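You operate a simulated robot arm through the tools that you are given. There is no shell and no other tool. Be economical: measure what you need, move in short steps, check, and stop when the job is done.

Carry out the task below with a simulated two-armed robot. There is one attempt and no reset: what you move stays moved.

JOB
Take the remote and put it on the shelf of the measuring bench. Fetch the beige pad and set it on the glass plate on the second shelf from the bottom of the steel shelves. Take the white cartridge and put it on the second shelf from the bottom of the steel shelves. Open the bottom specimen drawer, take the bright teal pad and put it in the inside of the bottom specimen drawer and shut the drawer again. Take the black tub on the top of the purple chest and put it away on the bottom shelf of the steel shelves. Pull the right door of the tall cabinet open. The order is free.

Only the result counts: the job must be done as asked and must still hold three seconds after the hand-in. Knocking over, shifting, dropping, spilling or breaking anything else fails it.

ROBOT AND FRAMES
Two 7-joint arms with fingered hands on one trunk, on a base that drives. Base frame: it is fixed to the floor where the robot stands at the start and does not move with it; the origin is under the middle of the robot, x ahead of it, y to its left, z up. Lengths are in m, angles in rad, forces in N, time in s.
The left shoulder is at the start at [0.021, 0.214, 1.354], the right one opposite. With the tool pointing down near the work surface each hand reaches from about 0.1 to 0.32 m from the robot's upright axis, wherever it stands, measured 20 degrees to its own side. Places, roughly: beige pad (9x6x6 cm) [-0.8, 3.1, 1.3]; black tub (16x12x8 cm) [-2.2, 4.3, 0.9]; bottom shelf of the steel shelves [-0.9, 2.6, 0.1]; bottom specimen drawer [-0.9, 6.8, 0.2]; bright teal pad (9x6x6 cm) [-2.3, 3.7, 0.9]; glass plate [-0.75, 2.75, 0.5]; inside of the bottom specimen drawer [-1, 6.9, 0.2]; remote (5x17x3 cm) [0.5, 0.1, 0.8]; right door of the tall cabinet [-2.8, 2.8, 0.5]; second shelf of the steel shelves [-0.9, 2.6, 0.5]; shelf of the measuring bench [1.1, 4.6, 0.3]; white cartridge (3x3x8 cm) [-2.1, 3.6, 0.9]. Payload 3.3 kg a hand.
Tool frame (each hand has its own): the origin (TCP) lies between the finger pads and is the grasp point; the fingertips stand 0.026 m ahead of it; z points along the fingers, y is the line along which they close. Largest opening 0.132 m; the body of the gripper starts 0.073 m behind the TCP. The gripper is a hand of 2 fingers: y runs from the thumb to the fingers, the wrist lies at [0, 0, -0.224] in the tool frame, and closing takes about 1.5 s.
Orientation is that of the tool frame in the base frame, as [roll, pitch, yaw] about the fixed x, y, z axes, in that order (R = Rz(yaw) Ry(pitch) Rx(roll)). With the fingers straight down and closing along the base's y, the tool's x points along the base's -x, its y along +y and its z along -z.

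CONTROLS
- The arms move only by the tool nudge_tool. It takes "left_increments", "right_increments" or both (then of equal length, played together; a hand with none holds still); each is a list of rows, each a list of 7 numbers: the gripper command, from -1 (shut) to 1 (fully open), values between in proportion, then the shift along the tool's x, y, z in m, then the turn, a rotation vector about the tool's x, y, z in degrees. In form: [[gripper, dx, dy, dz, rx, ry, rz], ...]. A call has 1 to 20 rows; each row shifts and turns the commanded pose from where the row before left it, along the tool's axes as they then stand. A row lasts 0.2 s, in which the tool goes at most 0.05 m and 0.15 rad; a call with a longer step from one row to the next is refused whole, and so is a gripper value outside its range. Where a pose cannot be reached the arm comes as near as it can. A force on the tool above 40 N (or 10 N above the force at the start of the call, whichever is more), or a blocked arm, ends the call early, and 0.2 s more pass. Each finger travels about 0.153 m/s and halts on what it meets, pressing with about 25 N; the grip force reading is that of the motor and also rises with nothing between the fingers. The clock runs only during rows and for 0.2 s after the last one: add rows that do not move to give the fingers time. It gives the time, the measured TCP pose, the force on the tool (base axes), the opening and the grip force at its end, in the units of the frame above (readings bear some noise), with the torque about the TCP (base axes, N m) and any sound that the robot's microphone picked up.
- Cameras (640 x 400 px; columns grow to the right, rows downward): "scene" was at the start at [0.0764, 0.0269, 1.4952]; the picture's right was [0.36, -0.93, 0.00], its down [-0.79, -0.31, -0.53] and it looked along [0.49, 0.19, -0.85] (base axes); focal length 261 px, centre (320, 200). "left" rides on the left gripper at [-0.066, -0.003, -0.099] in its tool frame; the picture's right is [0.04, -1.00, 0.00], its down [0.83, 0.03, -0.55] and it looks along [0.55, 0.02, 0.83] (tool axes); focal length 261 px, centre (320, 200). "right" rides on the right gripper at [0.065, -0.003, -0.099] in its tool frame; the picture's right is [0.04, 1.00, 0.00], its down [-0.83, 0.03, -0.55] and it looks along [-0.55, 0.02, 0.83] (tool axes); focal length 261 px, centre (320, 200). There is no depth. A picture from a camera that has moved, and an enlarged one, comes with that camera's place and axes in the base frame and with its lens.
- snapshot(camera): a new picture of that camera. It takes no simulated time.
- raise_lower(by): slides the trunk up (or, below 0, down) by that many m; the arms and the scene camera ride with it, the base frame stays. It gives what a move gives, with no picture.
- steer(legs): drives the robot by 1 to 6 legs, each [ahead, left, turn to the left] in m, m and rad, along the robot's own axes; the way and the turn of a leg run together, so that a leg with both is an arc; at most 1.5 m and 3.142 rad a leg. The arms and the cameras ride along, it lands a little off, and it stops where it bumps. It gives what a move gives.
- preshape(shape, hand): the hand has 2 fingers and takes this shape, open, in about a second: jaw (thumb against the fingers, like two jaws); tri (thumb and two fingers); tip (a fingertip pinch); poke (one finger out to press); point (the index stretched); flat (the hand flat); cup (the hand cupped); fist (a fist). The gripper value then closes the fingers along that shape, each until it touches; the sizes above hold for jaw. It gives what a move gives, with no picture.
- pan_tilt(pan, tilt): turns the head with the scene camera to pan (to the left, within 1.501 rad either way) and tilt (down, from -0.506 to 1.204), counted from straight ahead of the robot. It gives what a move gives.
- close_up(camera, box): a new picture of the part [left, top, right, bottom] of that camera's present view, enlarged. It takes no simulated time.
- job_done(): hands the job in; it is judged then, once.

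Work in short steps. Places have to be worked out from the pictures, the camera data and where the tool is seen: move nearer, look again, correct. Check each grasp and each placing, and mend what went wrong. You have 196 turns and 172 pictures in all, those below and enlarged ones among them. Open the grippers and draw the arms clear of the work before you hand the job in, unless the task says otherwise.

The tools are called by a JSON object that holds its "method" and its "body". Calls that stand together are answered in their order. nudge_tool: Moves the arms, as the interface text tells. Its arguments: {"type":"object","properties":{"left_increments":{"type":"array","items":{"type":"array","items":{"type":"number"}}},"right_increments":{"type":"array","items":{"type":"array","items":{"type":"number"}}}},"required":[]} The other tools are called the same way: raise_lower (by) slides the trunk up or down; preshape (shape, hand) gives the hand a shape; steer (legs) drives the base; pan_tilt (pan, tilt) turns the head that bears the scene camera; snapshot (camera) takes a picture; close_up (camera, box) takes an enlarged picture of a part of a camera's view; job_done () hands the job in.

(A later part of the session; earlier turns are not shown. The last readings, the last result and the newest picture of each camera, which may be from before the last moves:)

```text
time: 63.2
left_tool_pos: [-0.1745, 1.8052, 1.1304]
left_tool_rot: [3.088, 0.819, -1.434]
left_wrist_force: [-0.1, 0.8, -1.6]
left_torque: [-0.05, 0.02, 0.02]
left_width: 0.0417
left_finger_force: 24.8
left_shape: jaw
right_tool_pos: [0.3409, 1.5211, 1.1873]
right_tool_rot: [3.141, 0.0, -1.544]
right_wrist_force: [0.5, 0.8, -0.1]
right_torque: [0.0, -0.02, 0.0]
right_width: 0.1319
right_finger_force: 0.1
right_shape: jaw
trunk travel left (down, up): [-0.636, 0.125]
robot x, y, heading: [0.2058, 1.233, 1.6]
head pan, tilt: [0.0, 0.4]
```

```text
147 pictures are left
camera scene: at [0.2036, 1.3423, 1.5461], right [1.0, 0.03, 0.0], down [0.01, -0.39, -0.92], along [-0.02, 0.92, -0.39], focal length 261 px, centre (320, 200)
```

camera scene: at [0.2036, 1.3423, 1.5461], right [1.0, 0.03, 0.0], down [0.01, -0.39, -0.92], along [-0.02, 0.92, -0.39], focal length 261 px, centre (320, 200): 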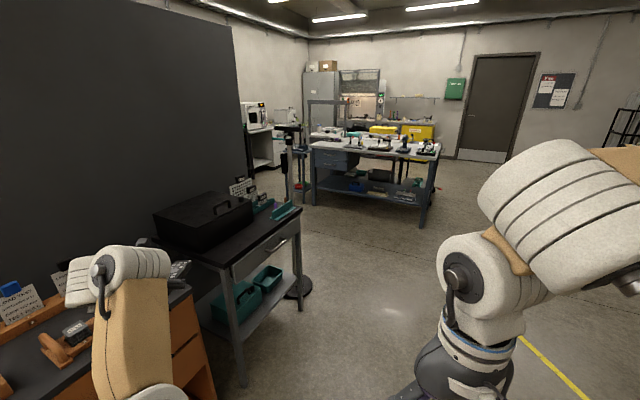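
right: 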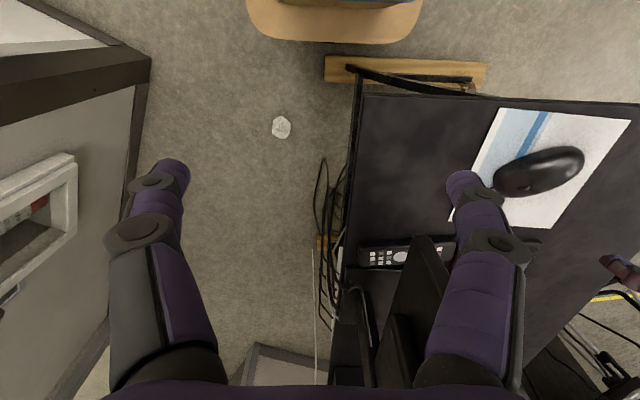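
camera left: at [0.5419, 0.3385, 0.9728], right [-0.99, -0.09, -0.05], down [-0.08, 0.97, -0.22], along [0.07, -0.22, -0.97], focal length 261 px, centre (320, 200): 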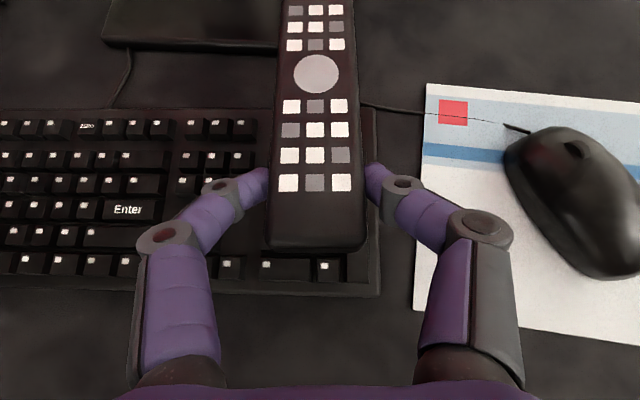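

The measuring bench is ahead with a lower shelf. I drive toward it and look closer.

{"method": "steer", "body": {"legs": [[0.6, -0.5, 0], [1.3, -0.1, 0]]}}

{"method": "pan_tilt", "body": {"pan": 0.0, "tilt": 0.65}}

{"method": "snapshot", "body": {"camera": "scene"}}

```text
time: 73.6
left_tool_pos: [0.4493, 3.7295, 1.1301]
left_tool_rot: [3.086, 0.819, -1.477]
left_wrist_force: [0.3, 0.8, -1.6]
left_torque: [-0.02, -0.02, -0.03]
left_width: 0.0422
left_finger_force: 24.6
left_shape: jaw
right_tool_pos: [0.9536, 3.4247, 1.1867]
right_tool_rot: [-3.14, -0.002, -1.586]
right_wrist_force: [-0.1, 0.3, 0.4]
right_torque: [0.02, 0.0, -0.04]
right_width: 0.132
right_finger_force: 0.0
right_shape: jaw
trunk travel left (down, up): [-0.636, 0.125]
robot x, y, heading: [0.8028, 3.1497, 1.551]
head pan, tilt: [0.0, 0.4]
```

```text
time: 74.4
left_tool_pos: [0.4498, 3.7307, 1.1309]
left_tool_rot: [3.087, 0.818, -1.477]
left_wrist_force: [-0.1, 0.3, -0.6]
left_torque: [-0.02, -0.02, 0.01]
left_width: 0.0419
left_finger_force: 25.0
left_shape: jaw
right_tool_pos: [0.9537, 3.4243, 1.1851]
right_tool_rot: [-3.141, 0.001, -1.584]
right_wrist_force: [-0.6, 1.1, -0.1]
right_torque: [0.0, 0.0, 0.0]
right_width: 0.132
right_finger_force: 0.1
right_shape: jaw
trunk travel left (down, up): [-0.636, 0.125]
robot x, y, heading: [0.8078, 3.1443, 1.552]
head pan, tilt: [0.0, 0.649]
```

```text
146 pictures are left
camera scene: at [0.8077, 3.2458, 1.5237], right [1.0, -0.01, 0.0], down [-0.01, -0.6, -0.8], along [0.01, 0.8, -0.6], focal length 261 px, centre (320, 200)
```

scene: 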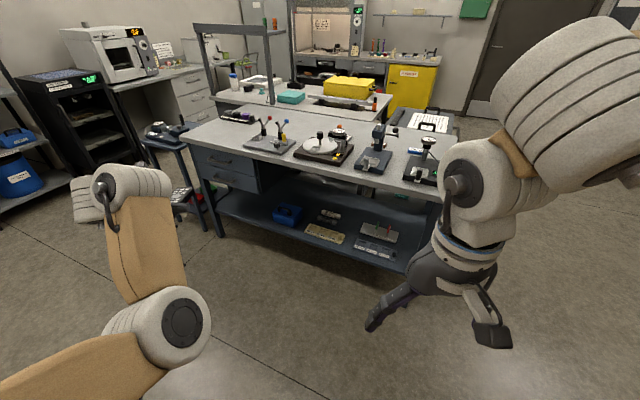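

I zoom in on the shelf to find a free place.

{"method": "close_up", "body": {"camera": "scene", "box": [190, 140, 450, 300]}}

```text
2.46 times, centred on (320, 220) of scene
camera zoom: at [0.8077, 3.2458, 1.5237], right [1.0, -0.01, 0.0], down [-0.01, -0.6, -0.8], along [0.01, 0.8, -0.6], focal length 643 px, centre (320, 151)
```

zoom: 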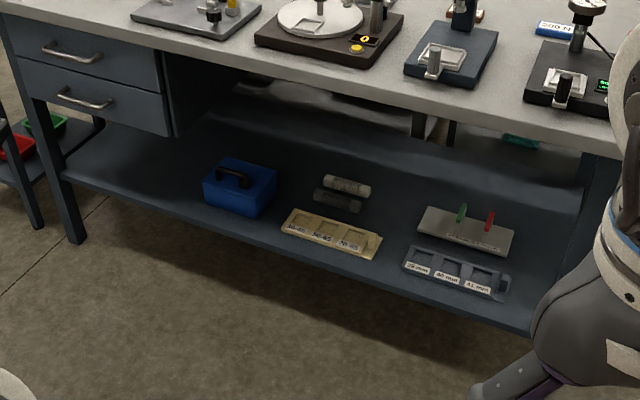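

Free place: left of the blue box on the shelf. The bench front is rotated about −20°; I align with it and move to the left end, stopping short.

{"method": "steer", "body": {"legs": [[0, 0, -0.324], [0, 0.7, 0], [0.35, 0, 0]]}}

{"method": "pan_tilt", "body": {"pan": 0.2, "tilt": 0.8}}

{"method": "snapshot", "body": {"camera": "scene"}}

```text
time: 78.8
left_tool_pos: [0.0454, 4.0299, 1.1281]
left_tool_rot: [3.092, 0.818, -1.804]
left_wrist_force: [-0.4, 0.1, -1.2]
left_torque: [-0.08, 0.0, -0.02]
left_width: 0.042
left_finger_force: 25.3
left_shape: jaw
right_tool_pos: [0.4262, 3.5768, 1.1871]
right_tool_rot: [-3.139, -0.001, -1.915]
right_wrist_force: [0.2, -0.5, 1.2]
right_torque: [-0.02, -0.07, -0.03]
right_width: 0.1321
right_finger_force: 0.0
right_shape: jaw
trunk travel left (down, up): [-0.636, 0.125]
robot x, y, heading: [0.1981, 3.36, 1.229]
head pan, tilt: [0.0, 0.649]
stopped in leg 2: the robot was blocked; the commanded pose is now the measured one
```

```text
time: 79.5
left_tool_pos: [0.0507, 4.0273, 1.1301]
left_tool_rot: [3.084, 0.817, -1.807]
left_wrist_force: [-1.2, -0.3, -0.4]
left_torque: [-0.07, 0.01, -0.01]
left_width: 0.042
left_finger_force: 25.1
left_shape: jaw
right_tool_pos: [0.4309, 3.5753, 1.1865]
right_tool_rot: [3.139, 0.001, -1.913]
right_wrist_force: [0.3, 0.1, -0.1]
right_torque: [0.0, 0.02, 0.0]
right_width: 0.1317
right_finger_force: 0.0
right_shape: jaw
trunk travel left (down, up): [-0.636, 0.125]
robot x, y, heading: [0.2004, 3.3607, 1.231]
head pan, tilt: [0.201, 0.799]
```

```text
144 pictures are left
camera scene: at [0.217, 3.4519, 1.5111], right [0.99, -0.14, 0.0], down [-0.1, -0.71, -0.7], along [0.1, 0.69, -0.72], focal length 261 px, centre (320, 200)
```

scene: 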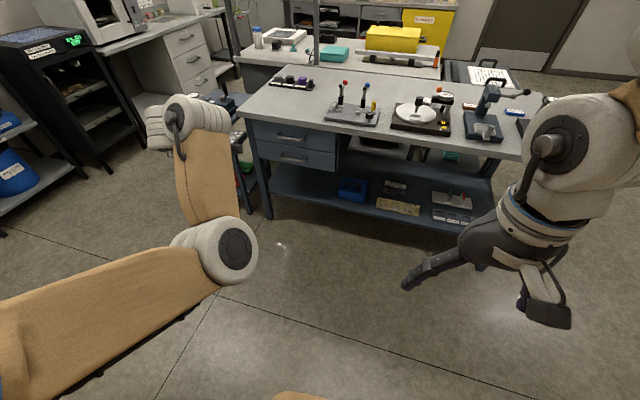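

The drive stopped early; I look to the left to see what was touched.

{"method": "pan_tilt", "body": {"pan": 1.4, "tilt": 0.6}}

{"method": "snapshot", "body": {"camera": "scene"}}

```text
time: 80.9
left_tool_pos: [0.0506, 4.0284, 1.1311]
left_tool_rot: [3.085, 0.819, -1.806]
left_wrist_force: [0.0, -0.1, -0.5]
left_torque: [-0.06, 0.02, 0.0]
left_width: 0.0417
left_finger_force: 24.4
left_shape: jaw
right_tool_pos: [0.4292, 3.5762, 1.1867]
right_tool_rot: [-3.141, -0.002, -1.914]
right_wrist_force: [0.4, -0.1, 0.3]
right_torque: [0.0, -0.01, -0.02]
right_width: 0.1318
right_finger_force: 0.0
right_shape: jaw
trunk travel left (down, up): [-0.636, 0.125]
robot x, y, heading: [0.2013, 3.3614, 1.226]
head pan, tilt: [1.4, 0.6]
```

```text
143 pictures are left
camera scene: at [0.1277, 3.4161, 1.528], right [0.49, 0.87, 0.0], down [0.49, -0.28, -0.82], along [-0.72, 0.41, -0.57], focal length 261 px, centre (320, 200)
```

scene: 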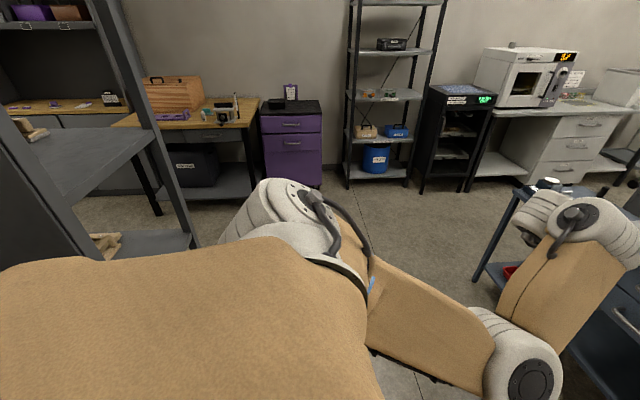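

The left elbow probably brushed the steel shelves' end. I go straight ahead toward the bench now.

{"method": "steer", "body": {"legs": [[0.4, 0.0, 0]]}}

{"method": "pan_tilt", "body": {"pan": 0.2, "tilt": 0.9}}

{"method": "snapshot", "body": {"camera": "scene"}}

```text
time: 83.4
left_tool_pos: [0.184, 4.4068, 1.1291]
left_tool_rot: [3.086, 0.817, -1.804]
left_wrist_force: [-0.2, 0.5, -0.3]
left_torque: [-0.05, 0.01, 0.03]
left_width: 0.0419
left_finger_force: 24.9
left_shape: jaw
right_tool_pos: [0.5647, 3.9549, 1.1862]
right_tool_rot: [3.141, -0.001, -1.913]
right_wrist_force: [0.8, 0.1, 0.5]
right_torque: [-0.02, 0.0, -0.01]
right_width: 0.1318
right_finger_force: 0.1
right_shape: jaw
trunk travel left (down, up): [-0.636, 0.125]
robot x, y, heading: [0.3331, 3.7352, 1.225]
head pan, tilt: [1.4, 0.6]
```

```text
time: 84.8
left_tool_pos: [0.184, 4.4058, 1.1303]
left_tool_rot: [3.087, 0.819, -1.803]
left_wrist_force: [0.1, -0.3, -0.2]
left_torque: [-0.05, 0.03, 0.02]
left_width: 0.042
left_finger_force: 25.2
left_shape: jaw
right_tool_pos: [0.5647, 3.9544, 1.1872]
right_tool_rot: [-3.14, -0.001, -1.913]
right_wrist_force: [-0.2, 0.3, 0.5]
right_torque: [0.02, 0.01, -0.02]
right_width: 0.1318
right_finger_force: 0.0
right_shape: jaw
trunk travel left (down, up): [-0.636, 0.125]
robot x, y, heading: [0.3351, 3.7367, 1.233]
head pan, tilt: [0.201, 0.901]
```

```text
142 pictures are left
camera scene: at [0.3499, 3.8257, 1.5032], right [0.99, -0.14, 0.0], down [-0.11, -0.78, -0.62], along [0.09, 0.61, -0.78], focal length 261 px, centre (320, 200)
```

scene: 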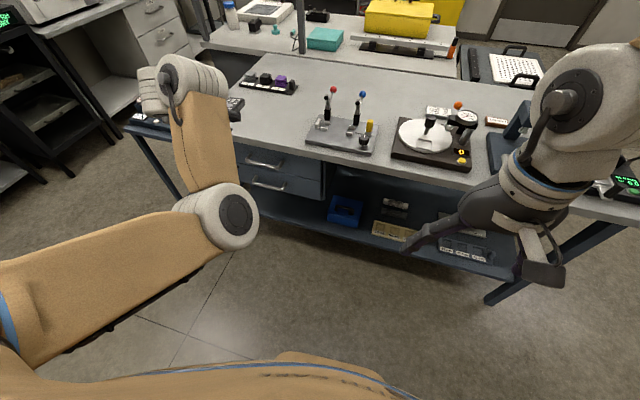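

The shelf edge is about 0.8 m ahead of the axis. I pull both hands in a bit and then lower the trunk.

{"method": "nudge_tool", "body": {"left_increments": [[-1, 0.015, -0.02, -0.015, 0, 0, 0], [-1, 0.015, -0.02, -0.015, 0, 0, 0], [-1, 0.015, -0.02, -0.015, 0, 0, 0], [-1, 0.015, -0.02, -0.015, 0, 0, 0], [-1, 0.015, -0.02, -0.015, 0, 0, 0]], "right_increments": [[1, 0.02, 0, 0, 0, 0, 0], [1, 0.02, 0, 0, 0, 0, 0], [1, 0.02, 0, 0, 0, 0, 0], [1, 0.02, 0, 0, 0, 0, 0], [1, 0.02, 0, 0, 0, 0, 0]]}}

{"method": "raise_lower", "body": {"by": -0.55}}

{"method": "snapshot", "body": {"camera": "scene"}}

{"method": "snapshot", "body": {"camera": "left"}}

```text
time: 86.2
left_tool_pos: [0.1559, 4.389, 1.1369]
left_tool_rot: [3.001, 0.839, -1.796]
left_wrist_force: [-0.1, -0.2, -0.4]
left_torque: [-0.04, 0.03, -0.04]
left_width: 0.0419
left_finger_force: 24.8
left_shape: jaw
left hand out of reach, approached as far as the arm can: row 2, 3, 4, 5
right_tool_pos: [0.5377, 3.8803, 1.1856]
right_tool_rot: [-3.141, 0.001, -1.913]
right_wrist_force: [0.5, -0.3, -0.1]
right_torque: [0.01, -0.01, -0.01]
right_width: 0.1319
right_finger_force: 0.0
right_shape: jaw
right hand out of reach, approached as far as the arm can: row 5
trunk travel left (down, up): [-0.636, 0.125]
robot x, y, heading: [0.3355, 3.7381, 1.229]
head pan, tilt: [0.201, 0.901]
stopped in row 5 (left hand): the arm was blocked; the commanded pose is now the measured one
```

```text
refused: -0.55 is not a number from -0.4 to 0.4
```

```text
141 pictures are left
camera scene: at [0.3494, 3.8252, 1.5032], right [0.99, -0.14, 0.0], down [-0.11, -0.78, -0.62], along [0.09, 0.61, -0.78], focal length 261 px, centre (320, 200)
```

scene: 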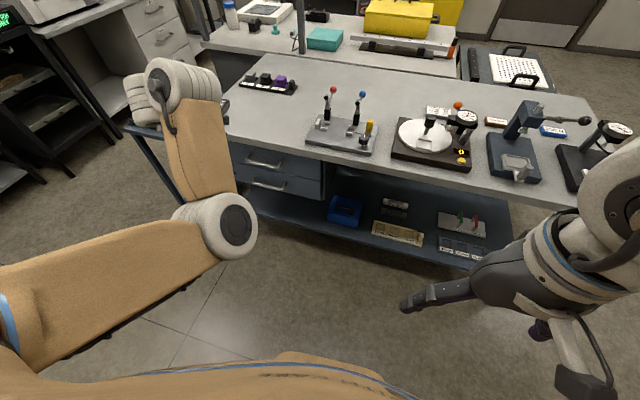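

```text
140 pictures are left
camera left: at [0.1646, 4.3562, 1.2511], right [0.98, -0.15, -0.12], down [-0.17, -0.95, -0.25], along [-0.08, 0.27, -0.96], focal length 261 px, centre (320, 200)
```

left: 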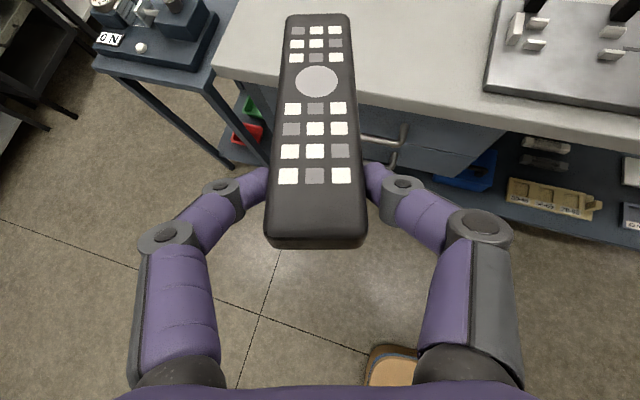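

The left hand is at its upper workspace limit. I back up slightly, then lower the trunk in two steps and re-check.

{"method": "steer", "body": {"legs": [[-0.15, 0, 0]]}}

{"method": "raise_lower", "body": {"by": -0.35}}

{"method": "nudge_tool", "body": {"left_increments": [[-1, 0.02, -0.02, 0.02, 0, 0, 0], [-1, 0.02, -0.02, 0.02, 0, 0, 0], [-1, 0.02, -0.02, 0.02, 0, 0, 0], [-1, 0.02, -0.02, 0.02, 0, 0, 0], [-1, 0.02, -0.02, 0.02, 0, 0, 0]]}}

```text
time: 87.6
left_tool_pos: [0.1045, 4.2448, 1.1375]
left_tool_rot: [3.0, 0.84, -1.797]
left_wrist_force: [-0.3, -0.8, -1.1]
left_torque: [-0.04, 0.02, -0.01]
left_width: 0.042
left_finger_force: 25.2
left_shape: jaw
right_tool_pos: [0.4871, 3.7369, 1.1879]
right_tool_rot: [3.14, -0.001, -1.912]
right_wrist_force: [-0.2, 0.0, 0.8]
right_torque: [0.01, -0.01, -0.02]
right_width: 0.1319
right_finger_force: 0.0
right_shape: jaw
trunk travel left (down, up): [-0.636, 0.125]
robot x, y, heading: [0.2835, 3.5967, 1.232]
head pan, tilt: [0.201, 0.901]
```

```text
time: 91.0
left_tool_pos: [0.0726, 4.2501, 0.7631]
left_tool_rot: [2.936, 0.788, -1.795]
left_wrist_force: [-0.9, 0.1, -1.5]
left_torque: [-0.03, -0.03, -0.03]
left_width: 0.042
left_finger_force: 24.3
left_shape: jaw
right_tool_pos: [0.4896, 3.7425, 0.8197]
right_tool_rot: [3.142, -0.096, -1.913]
right_wrist_force: [0.1, 0.5, -0.3]
right_torque: [-0.02, 0.01, 0.0]
right_width: 0.1319
right_finger_force: 0.0
right_shape: jaw
trunk travel left (down, up): [-0.286, 0.475]
robot x, y, heading: [0.285, 3.5995, 1.23]
head pan, tilt: [0.201, 0.901]
```

```text
time: 91.8
left_tool_pos: [0.0789, 4.2664, 0.6908]
left_tool_rot: [2.81, 0.816, -1.859]
left_wrist_force: [0.7, 0.8, -2.0]
left_torque: [-0.12, -0.04, 0.03]
left_width: 0.0417
left_finger_force: 25.2
left_shape: jaw
right_tool_pos: [0.489, 3.7423, 0.8187]
right_tool_rot: [3.14, -0.099, -1.913]
right_wrist_force: [-0.9, -0.5, -0.1]
right_torque: [-0.01, -0.01, 0.02]
right_width: 0.132
right_finger_force: 0.1
right_shape: jaw
trunk travel left (down, up): [-0.286, 0.475]
robot x, y, heading: [0.2853, 3.5955, 1.23]
head pan, tilt: [0.201, 0.901]
stopped in row 4 (left hand): the arm was blocked; the commanded pose is now the measured one
```

The arm is hindered again. I look at the whole left arm.

{"method": "pan_tilt", "body": {"pan": 0.7, "tilt": 0.8}}

{"method": "snapshot", "body": {"camera": "scene"}}

{"method": "snapshot", "body": {"camera": "right"}}

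```text
time: 92.8
left_tool_pos: [0.0788, 4.2671, 0.6903]
left_tool_rot: [2.813, 0.818, -1.857]
left_wrist_force: [0.8, -0.4, -0.3]
left_torque: [-0.08, -0.04, 0.0]
left_width: 0.0417
left_finger_force: 24.7
left_shape: jaw
right_tool_pos: [0.4904, 3.7423, 0.818]
right_tool_rot: [3.141, -0.097, -1.911]
right_wrist_force: [-0.4, -0.2, 0.2]
right_torque: [0.02, -0.03, 0.01]
right_width: 0.1319
right_finger_force: 0.1
right_shape: jaw
trunk travel left (down, up): [-0.286, 0.475]
robot x, y, heading: [0.2831, 3.5981, 1.23]
head pan, tilt: [0.7, 0.799]
```

```text
139 pictures are left
camera scene: at [0.2729, 3.7191, 1.1592], right [0.94, 0.35, 0.0], down [0.25, -0.67, -0.7], along [-0.24, 0.65, -0.72], focal length 261 px, centre (320, 200)
```

scene: 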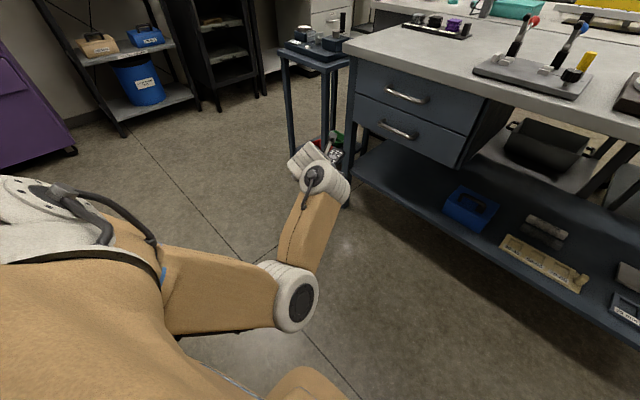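

```text
138 pictures are left
camera right: at [0.4736, 3.689, 0.9245], right [-0.96, 0.3, 0.0], down [0.26, 0.84, 0.47], along [0.14, 0.45, -0.88], focal length 261 px, centre (320, 200)
```

right: 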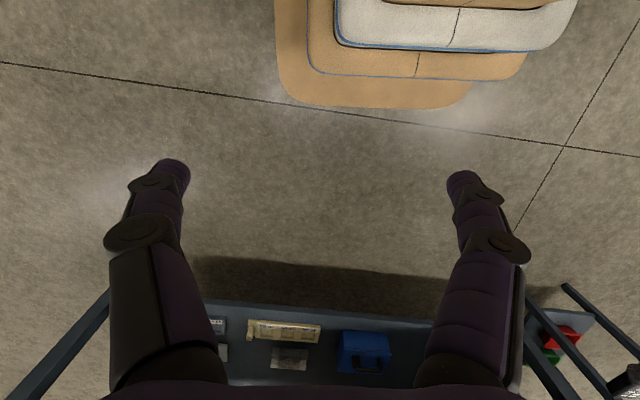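

No contact is visible, so it is probably a joint limit. I try moving the hand purely to the right and re-levelling it.

{"method": "nudge_tool", "body": {"left_increments": [[-1, 0, -0.02, 0, 0, 0, 0], [-1, 0, -0.02, 0, 0, 0, 0], [-1, 0, -0.02, 0, 0, 0, 0], [-1, 0, -0.02, 0, 0, 0, 0], [-1, 0, -0.02, 0, 0, 0, 0]]}}

```text
time: 93.8
left_tool_pos: [0.0813, 4.2847, 0.6861]
left_tool_rot: [2.639, 0.825, -1.91]
left_wrist_force: [1.2, 0.1, -0.6]
left_torque: [-0.05, 0.0, -0.03]
left_width: 0.0413
left_finger_force: 24.8
left_shape: jaw
right_tool_pos: [0.4893, 3.742, 0.8195]
right_tool_rot: [3.141, -0.098, -1.913]
right_wrist_force: [-0.2, 0.5, -0.2]
right_torque: [0.01, 0.01, -0.02]
right_width: 0.132
right_finger_force: 0.0
right_shape: jaw
trunk travel left (down, up): [-0.286, 0.475]
robot x, y, heading: [0.2886, 3.5991, 1.23]
head pan, tilt: [0.7, 0.799]
stopped in row 5 (left hand): the arm was blocked; the commanded pose is now the measured one
```

I re-level the hand in place with a rotation about tool x, which swings the wrist outward.

{"method": "nudge_tool", "body": {"left_increments": [[-1, 0, 0, 0, 7, 0, 0], [-1, 0, 0, 0, 7, 0, 0], [-1, 0, 0, 0, 7, 0, 0], [-1, 0, 0, 0, 7, 0, 0]]}}

```text
time: 94.8
left_tool_pos: [0.0848, 4.2835, 0.6877]
left_tool_rot: [3.135, 0.824, -1.913]
left_wrist_force: [-0.2, -0.5, -1.6]
left_torque: [-0.04, 0.02, 0.0]
left_width: 0.0419
left_finger_force: 24.7
left_shape: jaw
right_tool_pos: [0.4896, 3.7426, 0.8192]
right_tool_rot: [3.14, -0.096, -1.912]
right_wrist_force: [0.8, 0.1, -0.3]
right_torque: [0.0, -0.04, 0.01]
right_width: 0.1318
right_finger_force: 0.0
right_shape: jaw
trunk travel left (down, up): [-0.286, 0.475]
robot x, y, heading: [0.2838, 3.5987, 1.231]
head pan, tilt: [0.7, 0.799]
```

Levelled. I lower the trunk further and look with both cameras.

{"method": "raise_lower", "body": {"by": -0.25}}

{"method": "snapshot", "body": {"camera": "left"}}

{"method": "snapshot", "body": {"camera": "scene"}}

```text
time: 97.4
left_tool_pos: [0.085, 4.2837, 0.4368]
left_tool_rot: [3.133, 0.824, -1.909]
left_wrist_force: [-0.5, 0.3, -1.5]
left_torque: [-0.03, 0.01, 0.02]
left_width: 0.0417
left_finger_force: 25.4
left_shape: jaw
right_tool_pos: [0.4882, 3.742, 0.5283]
right_tool_rot: [3.14, -0.363, -1.913]
right_wrist_force: [0.1, 0.5, 1.1]
right_torque: [-0.03, 0.0, -0.01]
right_width: 0.132
right_finger_force: 0.1
right_shape: jaw
trunk travel left (down, up): [-0.036, 0.725]
robot x, y, heading: [0.2847, 3.5986, 1.231]
head pan, tilt: [0.7, 0.799]
```

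```text
137 pictures are left
camera left: at [0.0775, 4.2561, 0.5522], right [0.94, -0.35, -0.04], down [-0.35, -0.91, -0.24], along [0.05, 0.23, -0.97], focal length 261 px, centre (320, 200)
```

left: 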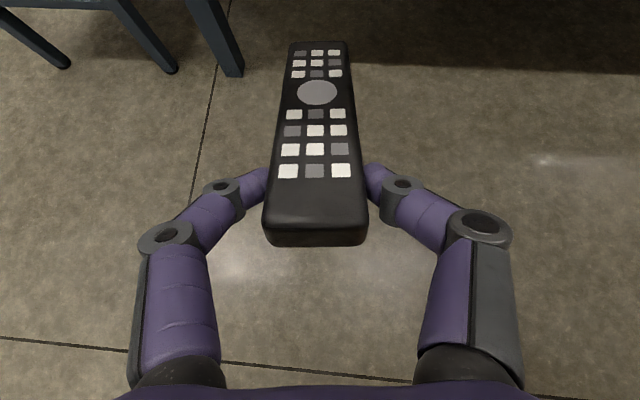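

```text
136 pictures are left
camera scene: at [0.3001, 3.7961, 0.8996], right [0.94, 0.35, 0.0], down [0.25, -0.67, -0.7], along [-0.25, 0.65, -0.72], focal length 261 px, centre (320, 200)
```

scene: 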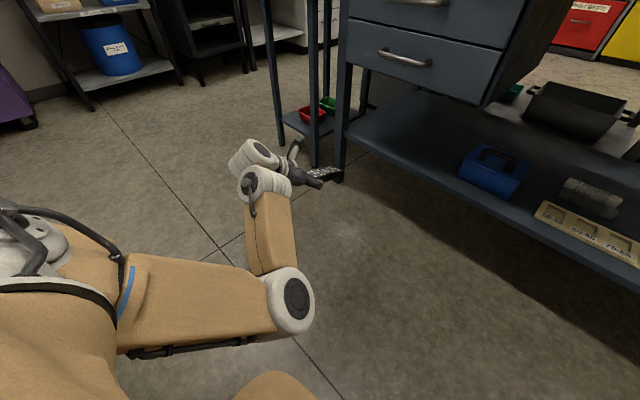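

The shelf is at z≈0.24, edge ~0.95 m ahead of the axis, drawer bottoms at ~0.53. I pre-lower the hand 0.1 m, then drive in.

{"method": "nudge_tool", "body": {"left_increments": [[-1, 0.018, 0, 0.018, 0, 0, 0], [-1, 0.018, 0, 0.018, 0, 0, 0], [-1, 0.018, 0, 0.018, 0, 0, 0], [-1, 0.018, 0, 0.018, 0, 0, 0]]}}

{"method": "steer", "body": {"legs": [[0.4, -0.03, -0.03]]}}

{"method": "snapshot", "body": {"camera": "left"}}

{"method": "snapshot", "body": {"camera": "scene"}}

```text
time: 98.4
left_tool_pos: [0.0732, 4.2891, 0.3359]
left_tool_rot: [3.104, 0.822, -1.919]
left_wrist_force: [0.2, -0.2, -0.2]
left_torque: [-0.08, 0.02, -0.01]
left_width: 0.0413
left_finger_force: 24.7
left_shape: jaw
right_tool_pos: [0.489, 3.7415, 0.5279]
right_tool_rot: [-3.141, -0.365, -1.913]
right_wrist_force: [0.0, 0.6, 1.1]
right_torque: [-0.01, 0.02, 0.0]
right_width: 0.1318
right_finger_force: 0.1
right_shape: jaw
trunk travel left (down, up): [-0.036, 0.725]
robot x, y, heading: [0.2827, 3.594, 1.235]
head pan, tilt: [0.7, 0.799]
```

```text
time: 100.9
left_tool_pos: [0.2577, 4.6614, 0.3378]
left_tool_rot: [3.106, 0.823, -1.945]
left_wrist_force: [-2.7, -2.6, 3.2]
left_torque: [-0.14, -0.04, -0.08]
left_width: 0.0377
left_finger_force: 24.8
left_shape: jaw
right_tool_pos: [0.6594, 4.1002, 0.5297]
right_tool_rot: [-3.14, -0.366, -1.941]
right_wrist_force: [-0.1, 0.4, -0.9]
right_torque: [-0.01, 0.0, 0.01]
right_width: 0.1318
right_finger_force: 0.1
right_shape: jaw
trunk travel left (down, up): [-0.036, 0.725]
robot x, y, heading: [0.4529, 3.9634, 1.205]
head pan, tilt: [0.7, 0.799]
```

```text
135 pictures are left
camera left: at [0.2534, 4.6324, 0.4533], right [0.93, -0.37, -0.05], down [-0.37, -0.9, -0.23], along [0.04, 0.24, -0.97], focal length 261 px, centre (320, 200)
```

left: 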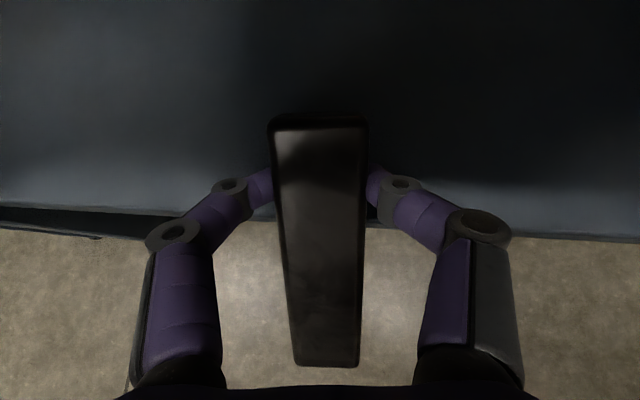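

```text
134 pictures are left
camera scene: at [0.4717, 4.1599, 0.8996], right [0.95, 0.33, 0.0], down [0.23, -0.68, -0.7], along [-0.23, 0.66, -0.72], focal length 261 px, centre (320, 200)
```

scene: 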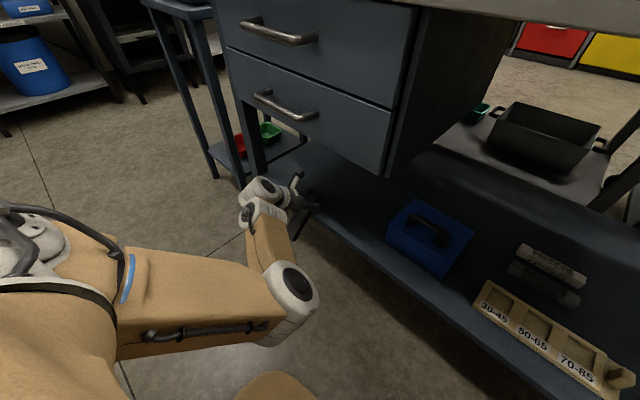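

The remote's tip hit the shelf edge (it is nearer z≈0.31) and pivoted in the grip; it now hangs back-down but is still held. I back off and inspect the right end of the shelf, which has no drawers above it.

{"method": "steer", "body": {"legs": [[-0.3, 0, -0.03], [0, -0.75, 0]]}}

{"method": "pan_tilt", "body": {"pan": 0.2, "tilt": 0.75}}

{"method": "snapshot", "body": {"camera": "scene"}}

{"method": "snapshot", "body": {"camera": "left"}}

```text
time: 106.7
left_tool_pos: [0.8689, 4.0906, 0.3381]
left_tool_rot: [3.102, 0.825, -1.975]
left_wrist_force: [-0.3, -0.2, -1.8]
left_torque: [0.03, -0.03, -0.02]
left_width: 0.0374
left_finger_force: 25.1
left_shape: jaw
right_tool_pos: [1.2565, 3.5191, 0.5283]
right_tool_rot: [-3.14, -0.363, -1.967]
right_wrist_force: [-0.4, -0.4, -0.4]
right_torque: [-0.01, 0.05, 0.0]
right_width: 0.1319
right_finger_force: 0.0
right_shape: jaw
trunk travel left (down, up): [-0.036, 0.725]
robot x, y, heading: [1.048, 3.3852, 1.178]
head pan, tilt: [0.7, 0.799]
```

```text
time: 107.6
left_tool_pos: [0.8693, 4.0919, 0.339]
left_tool_rot: [3.098, 0.824, -1.974]
left_wrist_force: [0.1, -0.5, -1.1]
left_torque: [0.03, -0.03, -0.02]
left_width: 0.0374
left_finger_force: 25.3
left_shape: jaw
right_tool_pos: [1.2575, 3.5184, 0.5278]
right_tool_rot: [-3.14, -0.366, -1.966]
right_wrist_force: [-0.7, -0.3, 0.2]
right_torque: [-0.01, 0.02, 0.01]
right_width: 0.1318
right_finger_force: 0.0
right_shape: jaw
trunk travel left (down, up): [-0.036, 0.725]
robot x, y, heading: [1.0428, 3.3877, 1.176]
head pan, tilt: [0.201, 0.75]
```

```text
133 pictures are left
camera scene: at [1.1115, 3.5891, 0.9034], right [0.98, -0.19, 0.0], down [-0.13, -0.67, -0.73], along [0.14, 0.72, -0.68], focal length 261 px, centre (320, 200)
```

scene: 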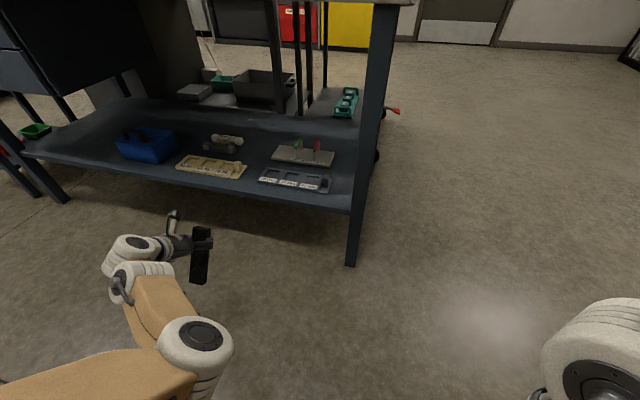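

```text
132 pictures are left
camera left: at [0.8632, 4.0634, 0.4536], right [0.92, -0.39, -0.06], down [-0.39, -0.89, -0.23], along [0.04, 0.24, -0.97], focal length 261 px, centre (320, 200)
```

left: 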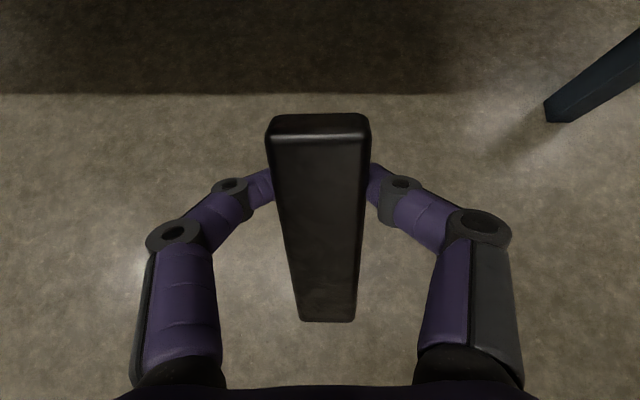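

The back half of the shelf's right end is free with only the tabletop high above. I turn and drive around to the bench's right end, facing along it.

{"method": "steer", "body": {"legs": [[0, 0, 1.574], [-1.13, -0.68, 0], [0.42, -1.0, 0]]}}

{"method": "pan_tilt", "body": {"pan": 0.2, "tilt": 0.6}}

{"method": "snapshot", "body": {"camera": "scene"}}

```text
time: 123.3
left_tool_pos: [1.6643, 4.4899, 0.3383]
left_tool_rot: [3.098, 0.824, -0.407]
left_wrist_force: [0.3, -0.6, -0.7]
left_torque: [-0.03, 0.01, 0.01]
left_width: 0.0376
left_finger_force: 25.2
left_shape: jaw
right_tool_pos: [2.2387, 4.8748, 0.529]
right_tool_rot: [-3.14, -0.365, -0.402]
right_wrist_force: [-0.3, -0.2, 0.1]
right_torque: [0.0, 0.03, -0.01]
right_width: 0.1319
right_finger_force: 0.0
right_shape: jaw
trunk travel left (down, up): [-0.036, 0.725]
robot x, y, heading: [2.3704, 4.6603, 2.741]
head pan, tilt: [0.201, 0.75]
```

```text
time: 124.0
left_tool_pos: [1.6642, 4.4888, 0.3385]
left_tool_rot: [3.1, 0.823, -0.406]
left_wrist_force: [-0.1, -0.4, -1.3]
left_torque: [0.0, 0.02, 0.02]
left_width: 0.0374
left_finger_force: 25.0
left_shape: jaw
right_tool_pos: [2.237, 4.8754, 0.5289]
right_tool_rot: [-3.141, -0.365, -0.401]
right_wrist_force: [-0.1, 0.2, -0.2]
right_torque: [0.01, -0.01, 0.02]
right_width: 0.1319
right_finger_force: 0.0
right_shape: jaw
trunk travel left (down, up): [-0.036, 0.725]
robot x, y, heading: [2.3695, 4.6611, 2.743]
head pan, tilt: [0.201, 0.6]
```

```text
131 pictures are left
camera scene: at [2.1657, 4.7315, 0.9163], right [0.2, 0.98, 0.0], down [0.55, -0.11, -0.82], along [-0.81, 0.16, -0.57], focal length 261 px, centre (320, 200)
```

scene: 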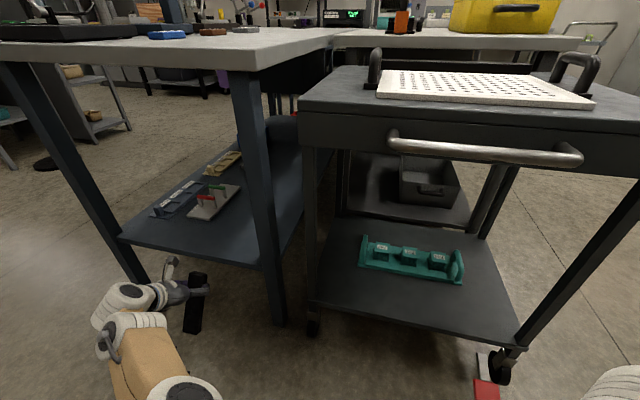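

The strip behind the peg plate at this end is free (~0.27 m wide). I raise the trunk 0.16, align, and move the hand in over it.

{"method": "raise_lower", "body": {"by": 0.16}}

{"method": "steer", "body": {"legs": [[0, 0, -0.1], [0.1, 0.068, 0]]}}

{"method": "snapshot", "body": {"camera": "left"}}

{"method": "snapshot", "body": {"camera": "scene"}}

```text
time: 125.9
left_tool_pos: [1.6659, 4.4891, 0.4968]
left_tool_rot: [3.101, 0.822, -0.406]
left_wrist_force: [-0.2, -0.3, -0.9]
left_torque: [-0.02, 0.07, 0.0]
left_width: 0.0376
left_finger_force: 24.9
left_shape: jaw
right_tool_pos: [2.239, 4.8749, 0.6887]
right_tool_rot: [-3.139, -0.366, -0.401]
right_wrist_force: [-0.1, 0.0, 0.6]
right_torque: [0.0, 0.04, 0.01]
right_width: 0.1321
right_finger_force: 0.1
right_shape: jaw
trunk travel left (down, up): [-0.196, 0.565]
robot x, y, heading: [2.368, 4.6667, 2.736]
head pan, tilt: [0.201, 0.6]
```

```text
time: 127.6
left_tool_pos: [1.5294, 4.5505, 0.4976]
left_tool_rot: [3.099, 0.824, -0.509]
left_wrist_force: [-0.3, 0.5, -0.4]
left_torque: [0.01, 0.0, -0.01]
left_width: 0.0377
left_finger_force: 25.1
left_shape: jaw
right_tool_pos: [2.1404, 4.877, 0.6879]
right_tool_rot: [-3.139, -0.365, -0.501]
right_wrist_force: [0.1, -0.1, -0.3]
right_torque: [0.0, 0.0, 0.0]
right_width: 0.1315
right_finger_force: 0.0
right_shape: jaw
trunk travel left (down, up): [-0.196, 0.565]
robot x, y, heading: [2.2487, 4.6513, 2.641]
head pan, tilt: [0.201, 0.6]
```

```text
130 pictures are left
camera left: at [1.5563, 4.5428, 0.6135], right [0.48, 0.87, -0.06], down [0.84, -0.48, -0.23], along [-0.23, 0.06, -0.97], focal length 261 px, centre (320, 200)
```

left: 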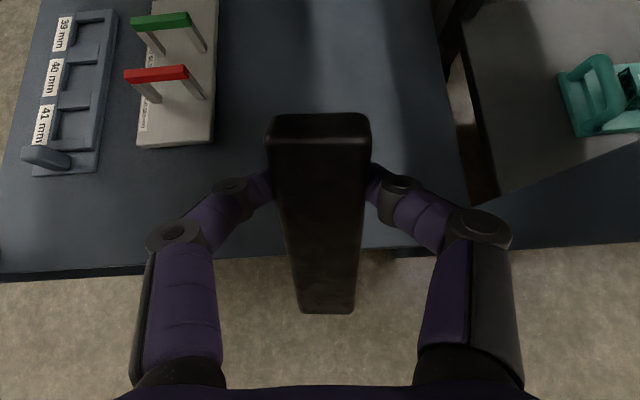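

```text
129 pictures are left
camera scene: at [2.1027, 4.7135, 1.0841], right [0.29, 0.96, 0.0], down [0.54, -0.17, -0.82], along [-0.79, 0.24, -0.57], focal length 261 px, centre (320, 200)
```

scene: 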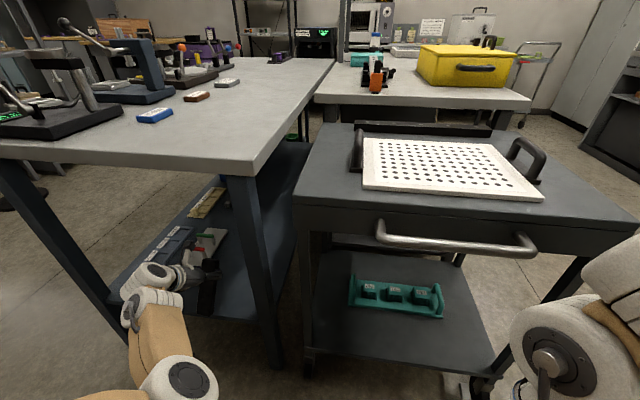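

The view shows the strip clearly, the hand centred over it. I go 0.13 further in, then lower with a slight forward motion so the remote lies down.

{"method": "steer", "body": {"legs": [[0.13, 0.0, 0]]}}

{"method": "nudge_tool", "body": {"left_increments": [[-1, 0.008, 0, 0.014, 0, 0, 0], [-1, 0.008, 0, 0.014, 0, 0, 0], [-1, 0.008, 0, 0.014, 0, 0, 0], [-1, 0.008, 0, 0.014, 0, 0, 0], [-1, 0.008, 0, 0.014, 0, 0, 0], [-1, 0.008, 0, 0.014, 0, 0, 0], [-1, 0.008, 0, 0.014, 0, 0, 0]]}}

{"method": "snapshot", "body": {"camera": "left"}}

```text
time: 128.9
left_tool_pos: [1.4143, 4.6129, 0.4982]
left_tool_rot: [3.098, 0.824, -0.509]
left_wrist_force: [-0.1, 0.4, -1.8]
left_torque: [0.01, 0.01, 0.01]
left_width: 0.0375
left_finger_force: 25.4
left_shape: jaw
right_tool_pos: [2.0243, 4.9403, 0.6877]
right_tool_rot: [-3.139, -0.363, -0.503]
right_wrist_force: [0.3, 0.4, 0.1]
right_torque: [0.01, 0.03, -0.02]
right_width: 0.132
right_finger_force: 0.1
right_shape: jaw
trunk travel left (down, up): [-0.196, 0.565]
robot x, y, heading: [2.1337, 4.7166, 2.644]
head pan, tilt: [0.201, 0.6]
```

```text
time: 130.5
left_tool_pos: [1.382, 4.6256, 0.3919]
left_tool_rot: [3.101, 0.822, -0.509]
left_wrist_force: [-0.3, -1.0, 0.9]
left_torque: [-0.09, -0.11, 0.03]
left_width: 0.0373
left_finger_force: 24.6
left_shape: jaw
right_tool_pos: [2.0234, 4.9396, 0.6886]
right_tool_rot: [-3.139, -0.366, -0.502]
right_wrist_force: [0.0, 1.1, 0.5]
right_torque: [-0.01, 0.02, -0.04]
right_width: 0.1316
right_finger_force: 0.0
right_shape: jaw
trunk travel left (down, up): [-0.196, 0.565]
robot x, y, heading: [2.1306, 4.7183, 2.641]
head pan, tilt: [0.201, 0.6]
```

```text
128 pictures are left
camera left: at [1.41, 4.6181, 0.5067], right [0.48, 0.87, -0.06], down [0.84, -0.48, -0.23], along [-0.23, 0.06, -0.97], focal length 261 px, centre (320, 200)
```

left: 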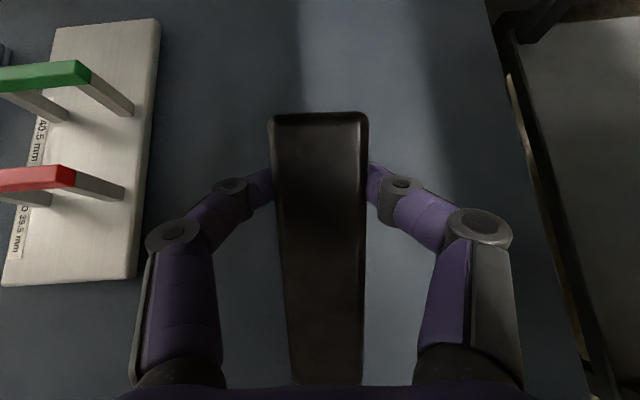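

It's pivoting flat as planned. I continue lowering.

{"method": "nudge_tool", "body": {"left_increments": [[-1, 0.007, 0, 0.011, 0, 0, 0], [-1, 0.007, 0, 0.011, 0, 0, 0], [-1, 0.007, 0, 0.011, 0, 0, 0], [-1, 0.007, 0, 0.01, 0, 0, 0], [-1, 0.007, 0, 0.009, 0, 0, 0], [-1, 0.007, 0, 0.007, 0, 0, 0]]}}

{"method": "snapshot", "body": {"camera": "left"}}

```text
time: 131.9
left_tool_pos: [1.3993, 4.6261, 0.3686]
left_tool_rot: [3.101, 0.824, -0.509]
left_wrist_force: [-0.6, 0.3, 1.2]
left_torque: [-0.06, -0.1, 0.01]
left_width: 0.0376
left_finger_force: 24.6
left_shape: jaw
left hand out of reach, approached as far as the arm can: row 1, 2, 3, 4, 5, 6
right_tool_pos: [2.0231, 4.9401, 0.688]
right_tool_rot: [-3.141, -0.365, -0.502]
right_wrist_force: [0.9, 0.2, 0.1]
right_torque: [0.02, 0.01, -0.02]
right_width: 0.1319
right_finger_force: 0.0
right_shape: jaw
trunk travel left (down, up): [-0.196, 0.565]
robot x, y, heading: [2.1332, 4.7128, 2.643]
head pan, tilt: [0.201, 0.6]
```

```text
127 pictures are left
camera left: at [1.4253, 4.6196, 0.4848], right [0.48, 0.87, -0.06], down [0.84, -0.48, -0.23], along [-0.23, 0.06, -0.97], focal length 261 px, centre (320, 200)
```

left: 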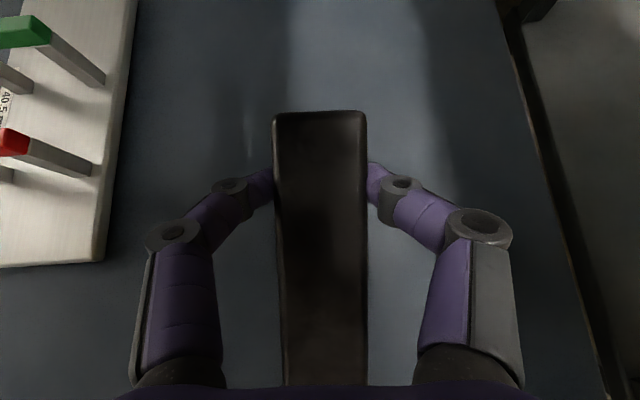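

Reach ended; I drive 3 cm forward and use the trunk for the last centimetres.

{"method": "steer", "body": {"legs": [[0.03, 0.0, 0]]}}

{"method": "raise_lower", "body": {"by": -0.025}}

{"method": "snapshot", "body": {"camera": "left"}}

```text
time: 132.8
left_tool_pos: [1.3706, 4.6419, 0.3692]
left_tool_rot: [3.1, 0.824, -0.507]
left_wrist_force: [0.4, -0.8, 0.8]
left_torque: [-0.1, -0.11, -0.02]
left_width: 0.0375
left_finger_force: 24.8
left_shape: jaw
right_tool_pos: [1.9968, 4.9538, 0.6893]
right_tool_rot: [-3.14, -0.365, -0.504]
right_wrist_force: [-0.3, 0.5, -0.9]
right_torque: [0.01, 0.0, -0.01]
right_width: 0.132
right_finger_force: 0.0
right_shape: jaw
trunk travel left (down, up): [-0.196, 0.565]
robot x, y, heading: [2.1093, 4.7285, 2.637]
head pan, tilt: [0.201, 0.6]
```

```text
time: 133.5
left_tool_pos: [1.3708, 4.642, 0.3439]
left_tool_rot: [3.101, 0.824, -0.507]
left_wrist_force: [0.9, 0.2, 0.0]
left_torque: [-0.1, -0.15, 0.03]
left_width: 0.0376
left_finger_force: 24.7
left_shape: jaw
right_tool_pos: [1.9966, 4.9545, 0.6639]
right_tool_rot: [-3.139, -0.365, -0.502]
right_wrist_force: [-0.2, -0.6, 0.6]
right_torque: [0.03, 0.0, 0.01]
right_width: 0.1317
right_finger_force: 0.0
right_shape: jaw
trunk travel left (down, up): [-0.171, 0.59]
robot x, y, heading: [2.1063, 4.7305, 2.642]
head pan, tilt: [0.201, 0.6]
```

```text
126 pictures are left
camera left: at [1.3974, 4.634, 0.4588], right [0.48, 0.87, -0.06], down [0.84, -0.48, -0.23], along [-0.23, 0.07, -0.97], focal length 261 px, centre (320, 200)
```

left: 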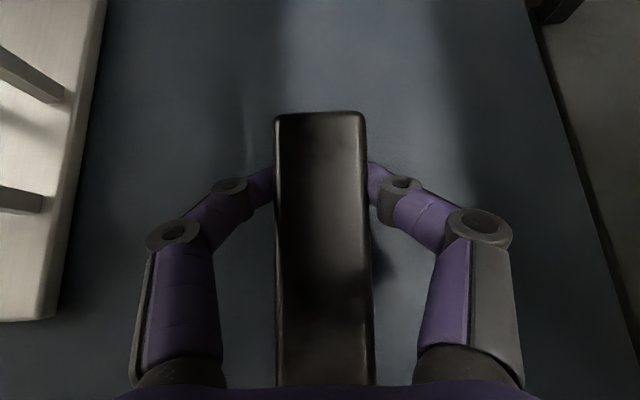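

{"method": "raise_lower", "body": {"by": -0.012}}

{"method": "close_up", "body": {"camera": "scene", "box": [60, 160, 320, 340]}}

```text
time: 134.1
left_tool_pos: [1.3709, 4.6413, 0.3296]
left_tool_rot: [3.102, 0.823, -0.509]
left_wrist_force: [0.3, 0.6, 0.6]
left_torque: [-0.05, -0.11, 0.05]
left_width: 0.0374
left_finger_force: 24.8
left_shape: jaw
right_tool_pos: [1.9976, 4.9549, 0.6514]
right_tool_rot: [-3.139, -0.365, -0.503]
right_wrist_force: [0.4, -0.4, 0.3]
right_torque: [-0.03, 0.01, -0.01]
right_width: 0.1319
right_finger_force: 0.1
right_shape: jaw
trunk travel left (down, up): [-0.159, 0.602]
robot x, y, heading: [2.104, 4.7303, 2.643]
head pan, tilt: [0.201, 0.6]
```

```text
2.22 times, centred on (190, 250) of scene
camera zoom: at [1.9506, 4.797, 1.0459], right [0.3, 0.96, 0.0], down [0.54, -0.17, -0.83], along [-0.79, 0.24, -0.56], focal length 581 px, centre (609, 89)
```

zoom: 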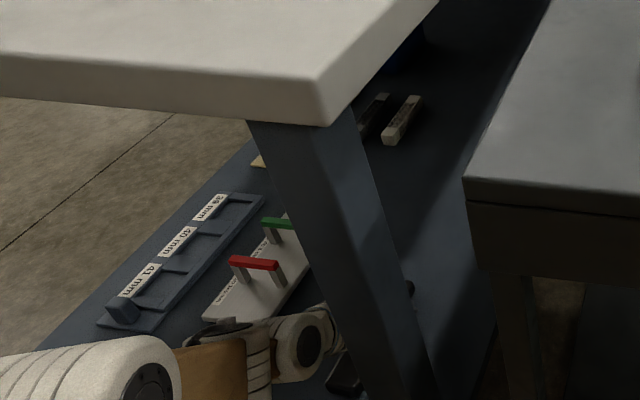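

{"method": "raise_lower", "body": {"by": -0.015}}

{"method": "snapshot", "body": {"camera": "left"}}

```text
time: 134.7
left_tool_pos: [1.3624, 4.6445, 0.3214]
left_tool_rot: [3.102, 0.847, -0.509]
left_wrist_force: [-1.3, 1.6, 12.8]
left_torque: [0.1, 0.03, -0.01]
left_width: 0.0391
left_finger_force: 24.3
left_shape: jaw
right_tool_pos: [1.9978, 4.9553, 0.637]
right_tool_rot: [3.14, -0.366, -0.503]
right_wrist_force: [1.1, 0.7, 0.3]
right_torque: [0.0, 0.0, -0.01]
right_width: 0.1317
right_finger_force: 0.1
right_shape: jaw
trunk travel left (down, up): [-0.144, 0.617]
robot x, y, heading: [2.1064, 4.7289, 2.645]
head pan, tilt: [0.201, 0.6]
stopped: the force on the tool passed its limit at 44 N (the readings are from after the stop); the commanded pose is now the measured one
```

```text
124 pictures are left
camera left: at [1.3914, 4.6353, 0.436], right [0.48, 0.87, -0.06], down [0.84, -0.48, -0.26], along [-0.25, 0.08, -0.96], focal length 261 px, centre (320, 200)
```

left: 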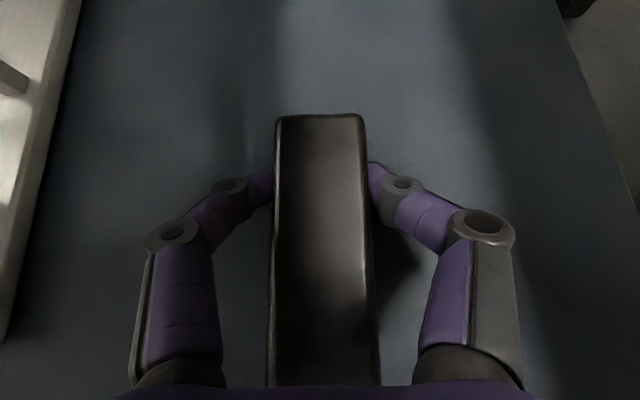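

Contact with the shelf. I open the fingers and lift straight up and back.

{"method": "nudge_tool", "body": {"left_increments": [[-0.2, 0, 0, 0, 0, 0, 0], [0.1, 0, 0, 0, 0, 0, 0], [0.4, 0, 0, 0, 0, 0, 0], [0.6, 0, 0, 0, 0, 0, 0], [0.6, 0, 0, 0, 0, 0, 0], [0.6, -0.012, 0, -0.012, 0, 0, 0], [0.6, -0.012, 0, -0.012, 0, 0, 0], [0.6, -0.012, 0, -0.012, 0, 0, 0]]}}

{"method": "snapshot", "body": {"camera": "left"}}

```text
time: 136.5
left_tool_pos: [1.3688, 4.6432, 0.3673]
left_tool_rot: [3.105, 0.835, -0.508]
left_wrist_force: [0.4, 0.5, 0.0]
left_torque: [-0.03, 0.03, 0.0]
left_width: 0.1054
left_finger_force: 0.0
left_shape: jaw
left hand out of reach, approached as far as the arm can: row 6
right_tool_pos: [1.9983, 4.9556, 0.6359]
right_tool_rot: [3.141, -0.367, -0.502]
right_wrist_force: [-0.6, -0.6, -0.5]
right_torque: [-0.03, 0.04, 0.04]
right_width: 0.1317
right_finger_force: 0.0
right_shape: jaw
trunk travel left (down, up): [-0.144, 0.617]
robot x, y, heading: [2.1096, 4.7274, 2.638]
head pan, tilt: [0.201, 0.6]
```

```text
123 pictures are left
camera left: at [1.3966, 4.6354, 0.4822], right [0.49, 0.87, -0.05], down [0.84, -0.48, -0.24], along [-0.24, 0.07, -0.97], focal length 261 px, centre (320, 200)
```

left: 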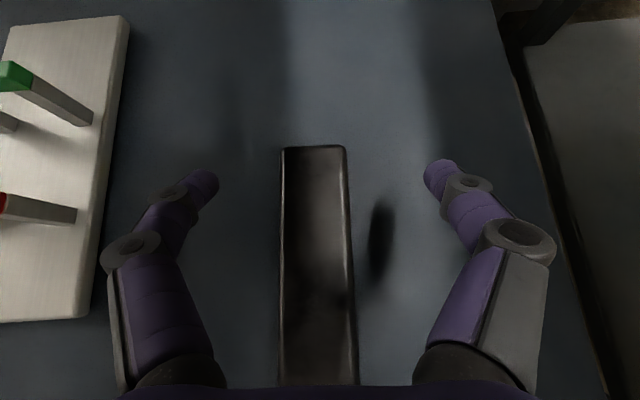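

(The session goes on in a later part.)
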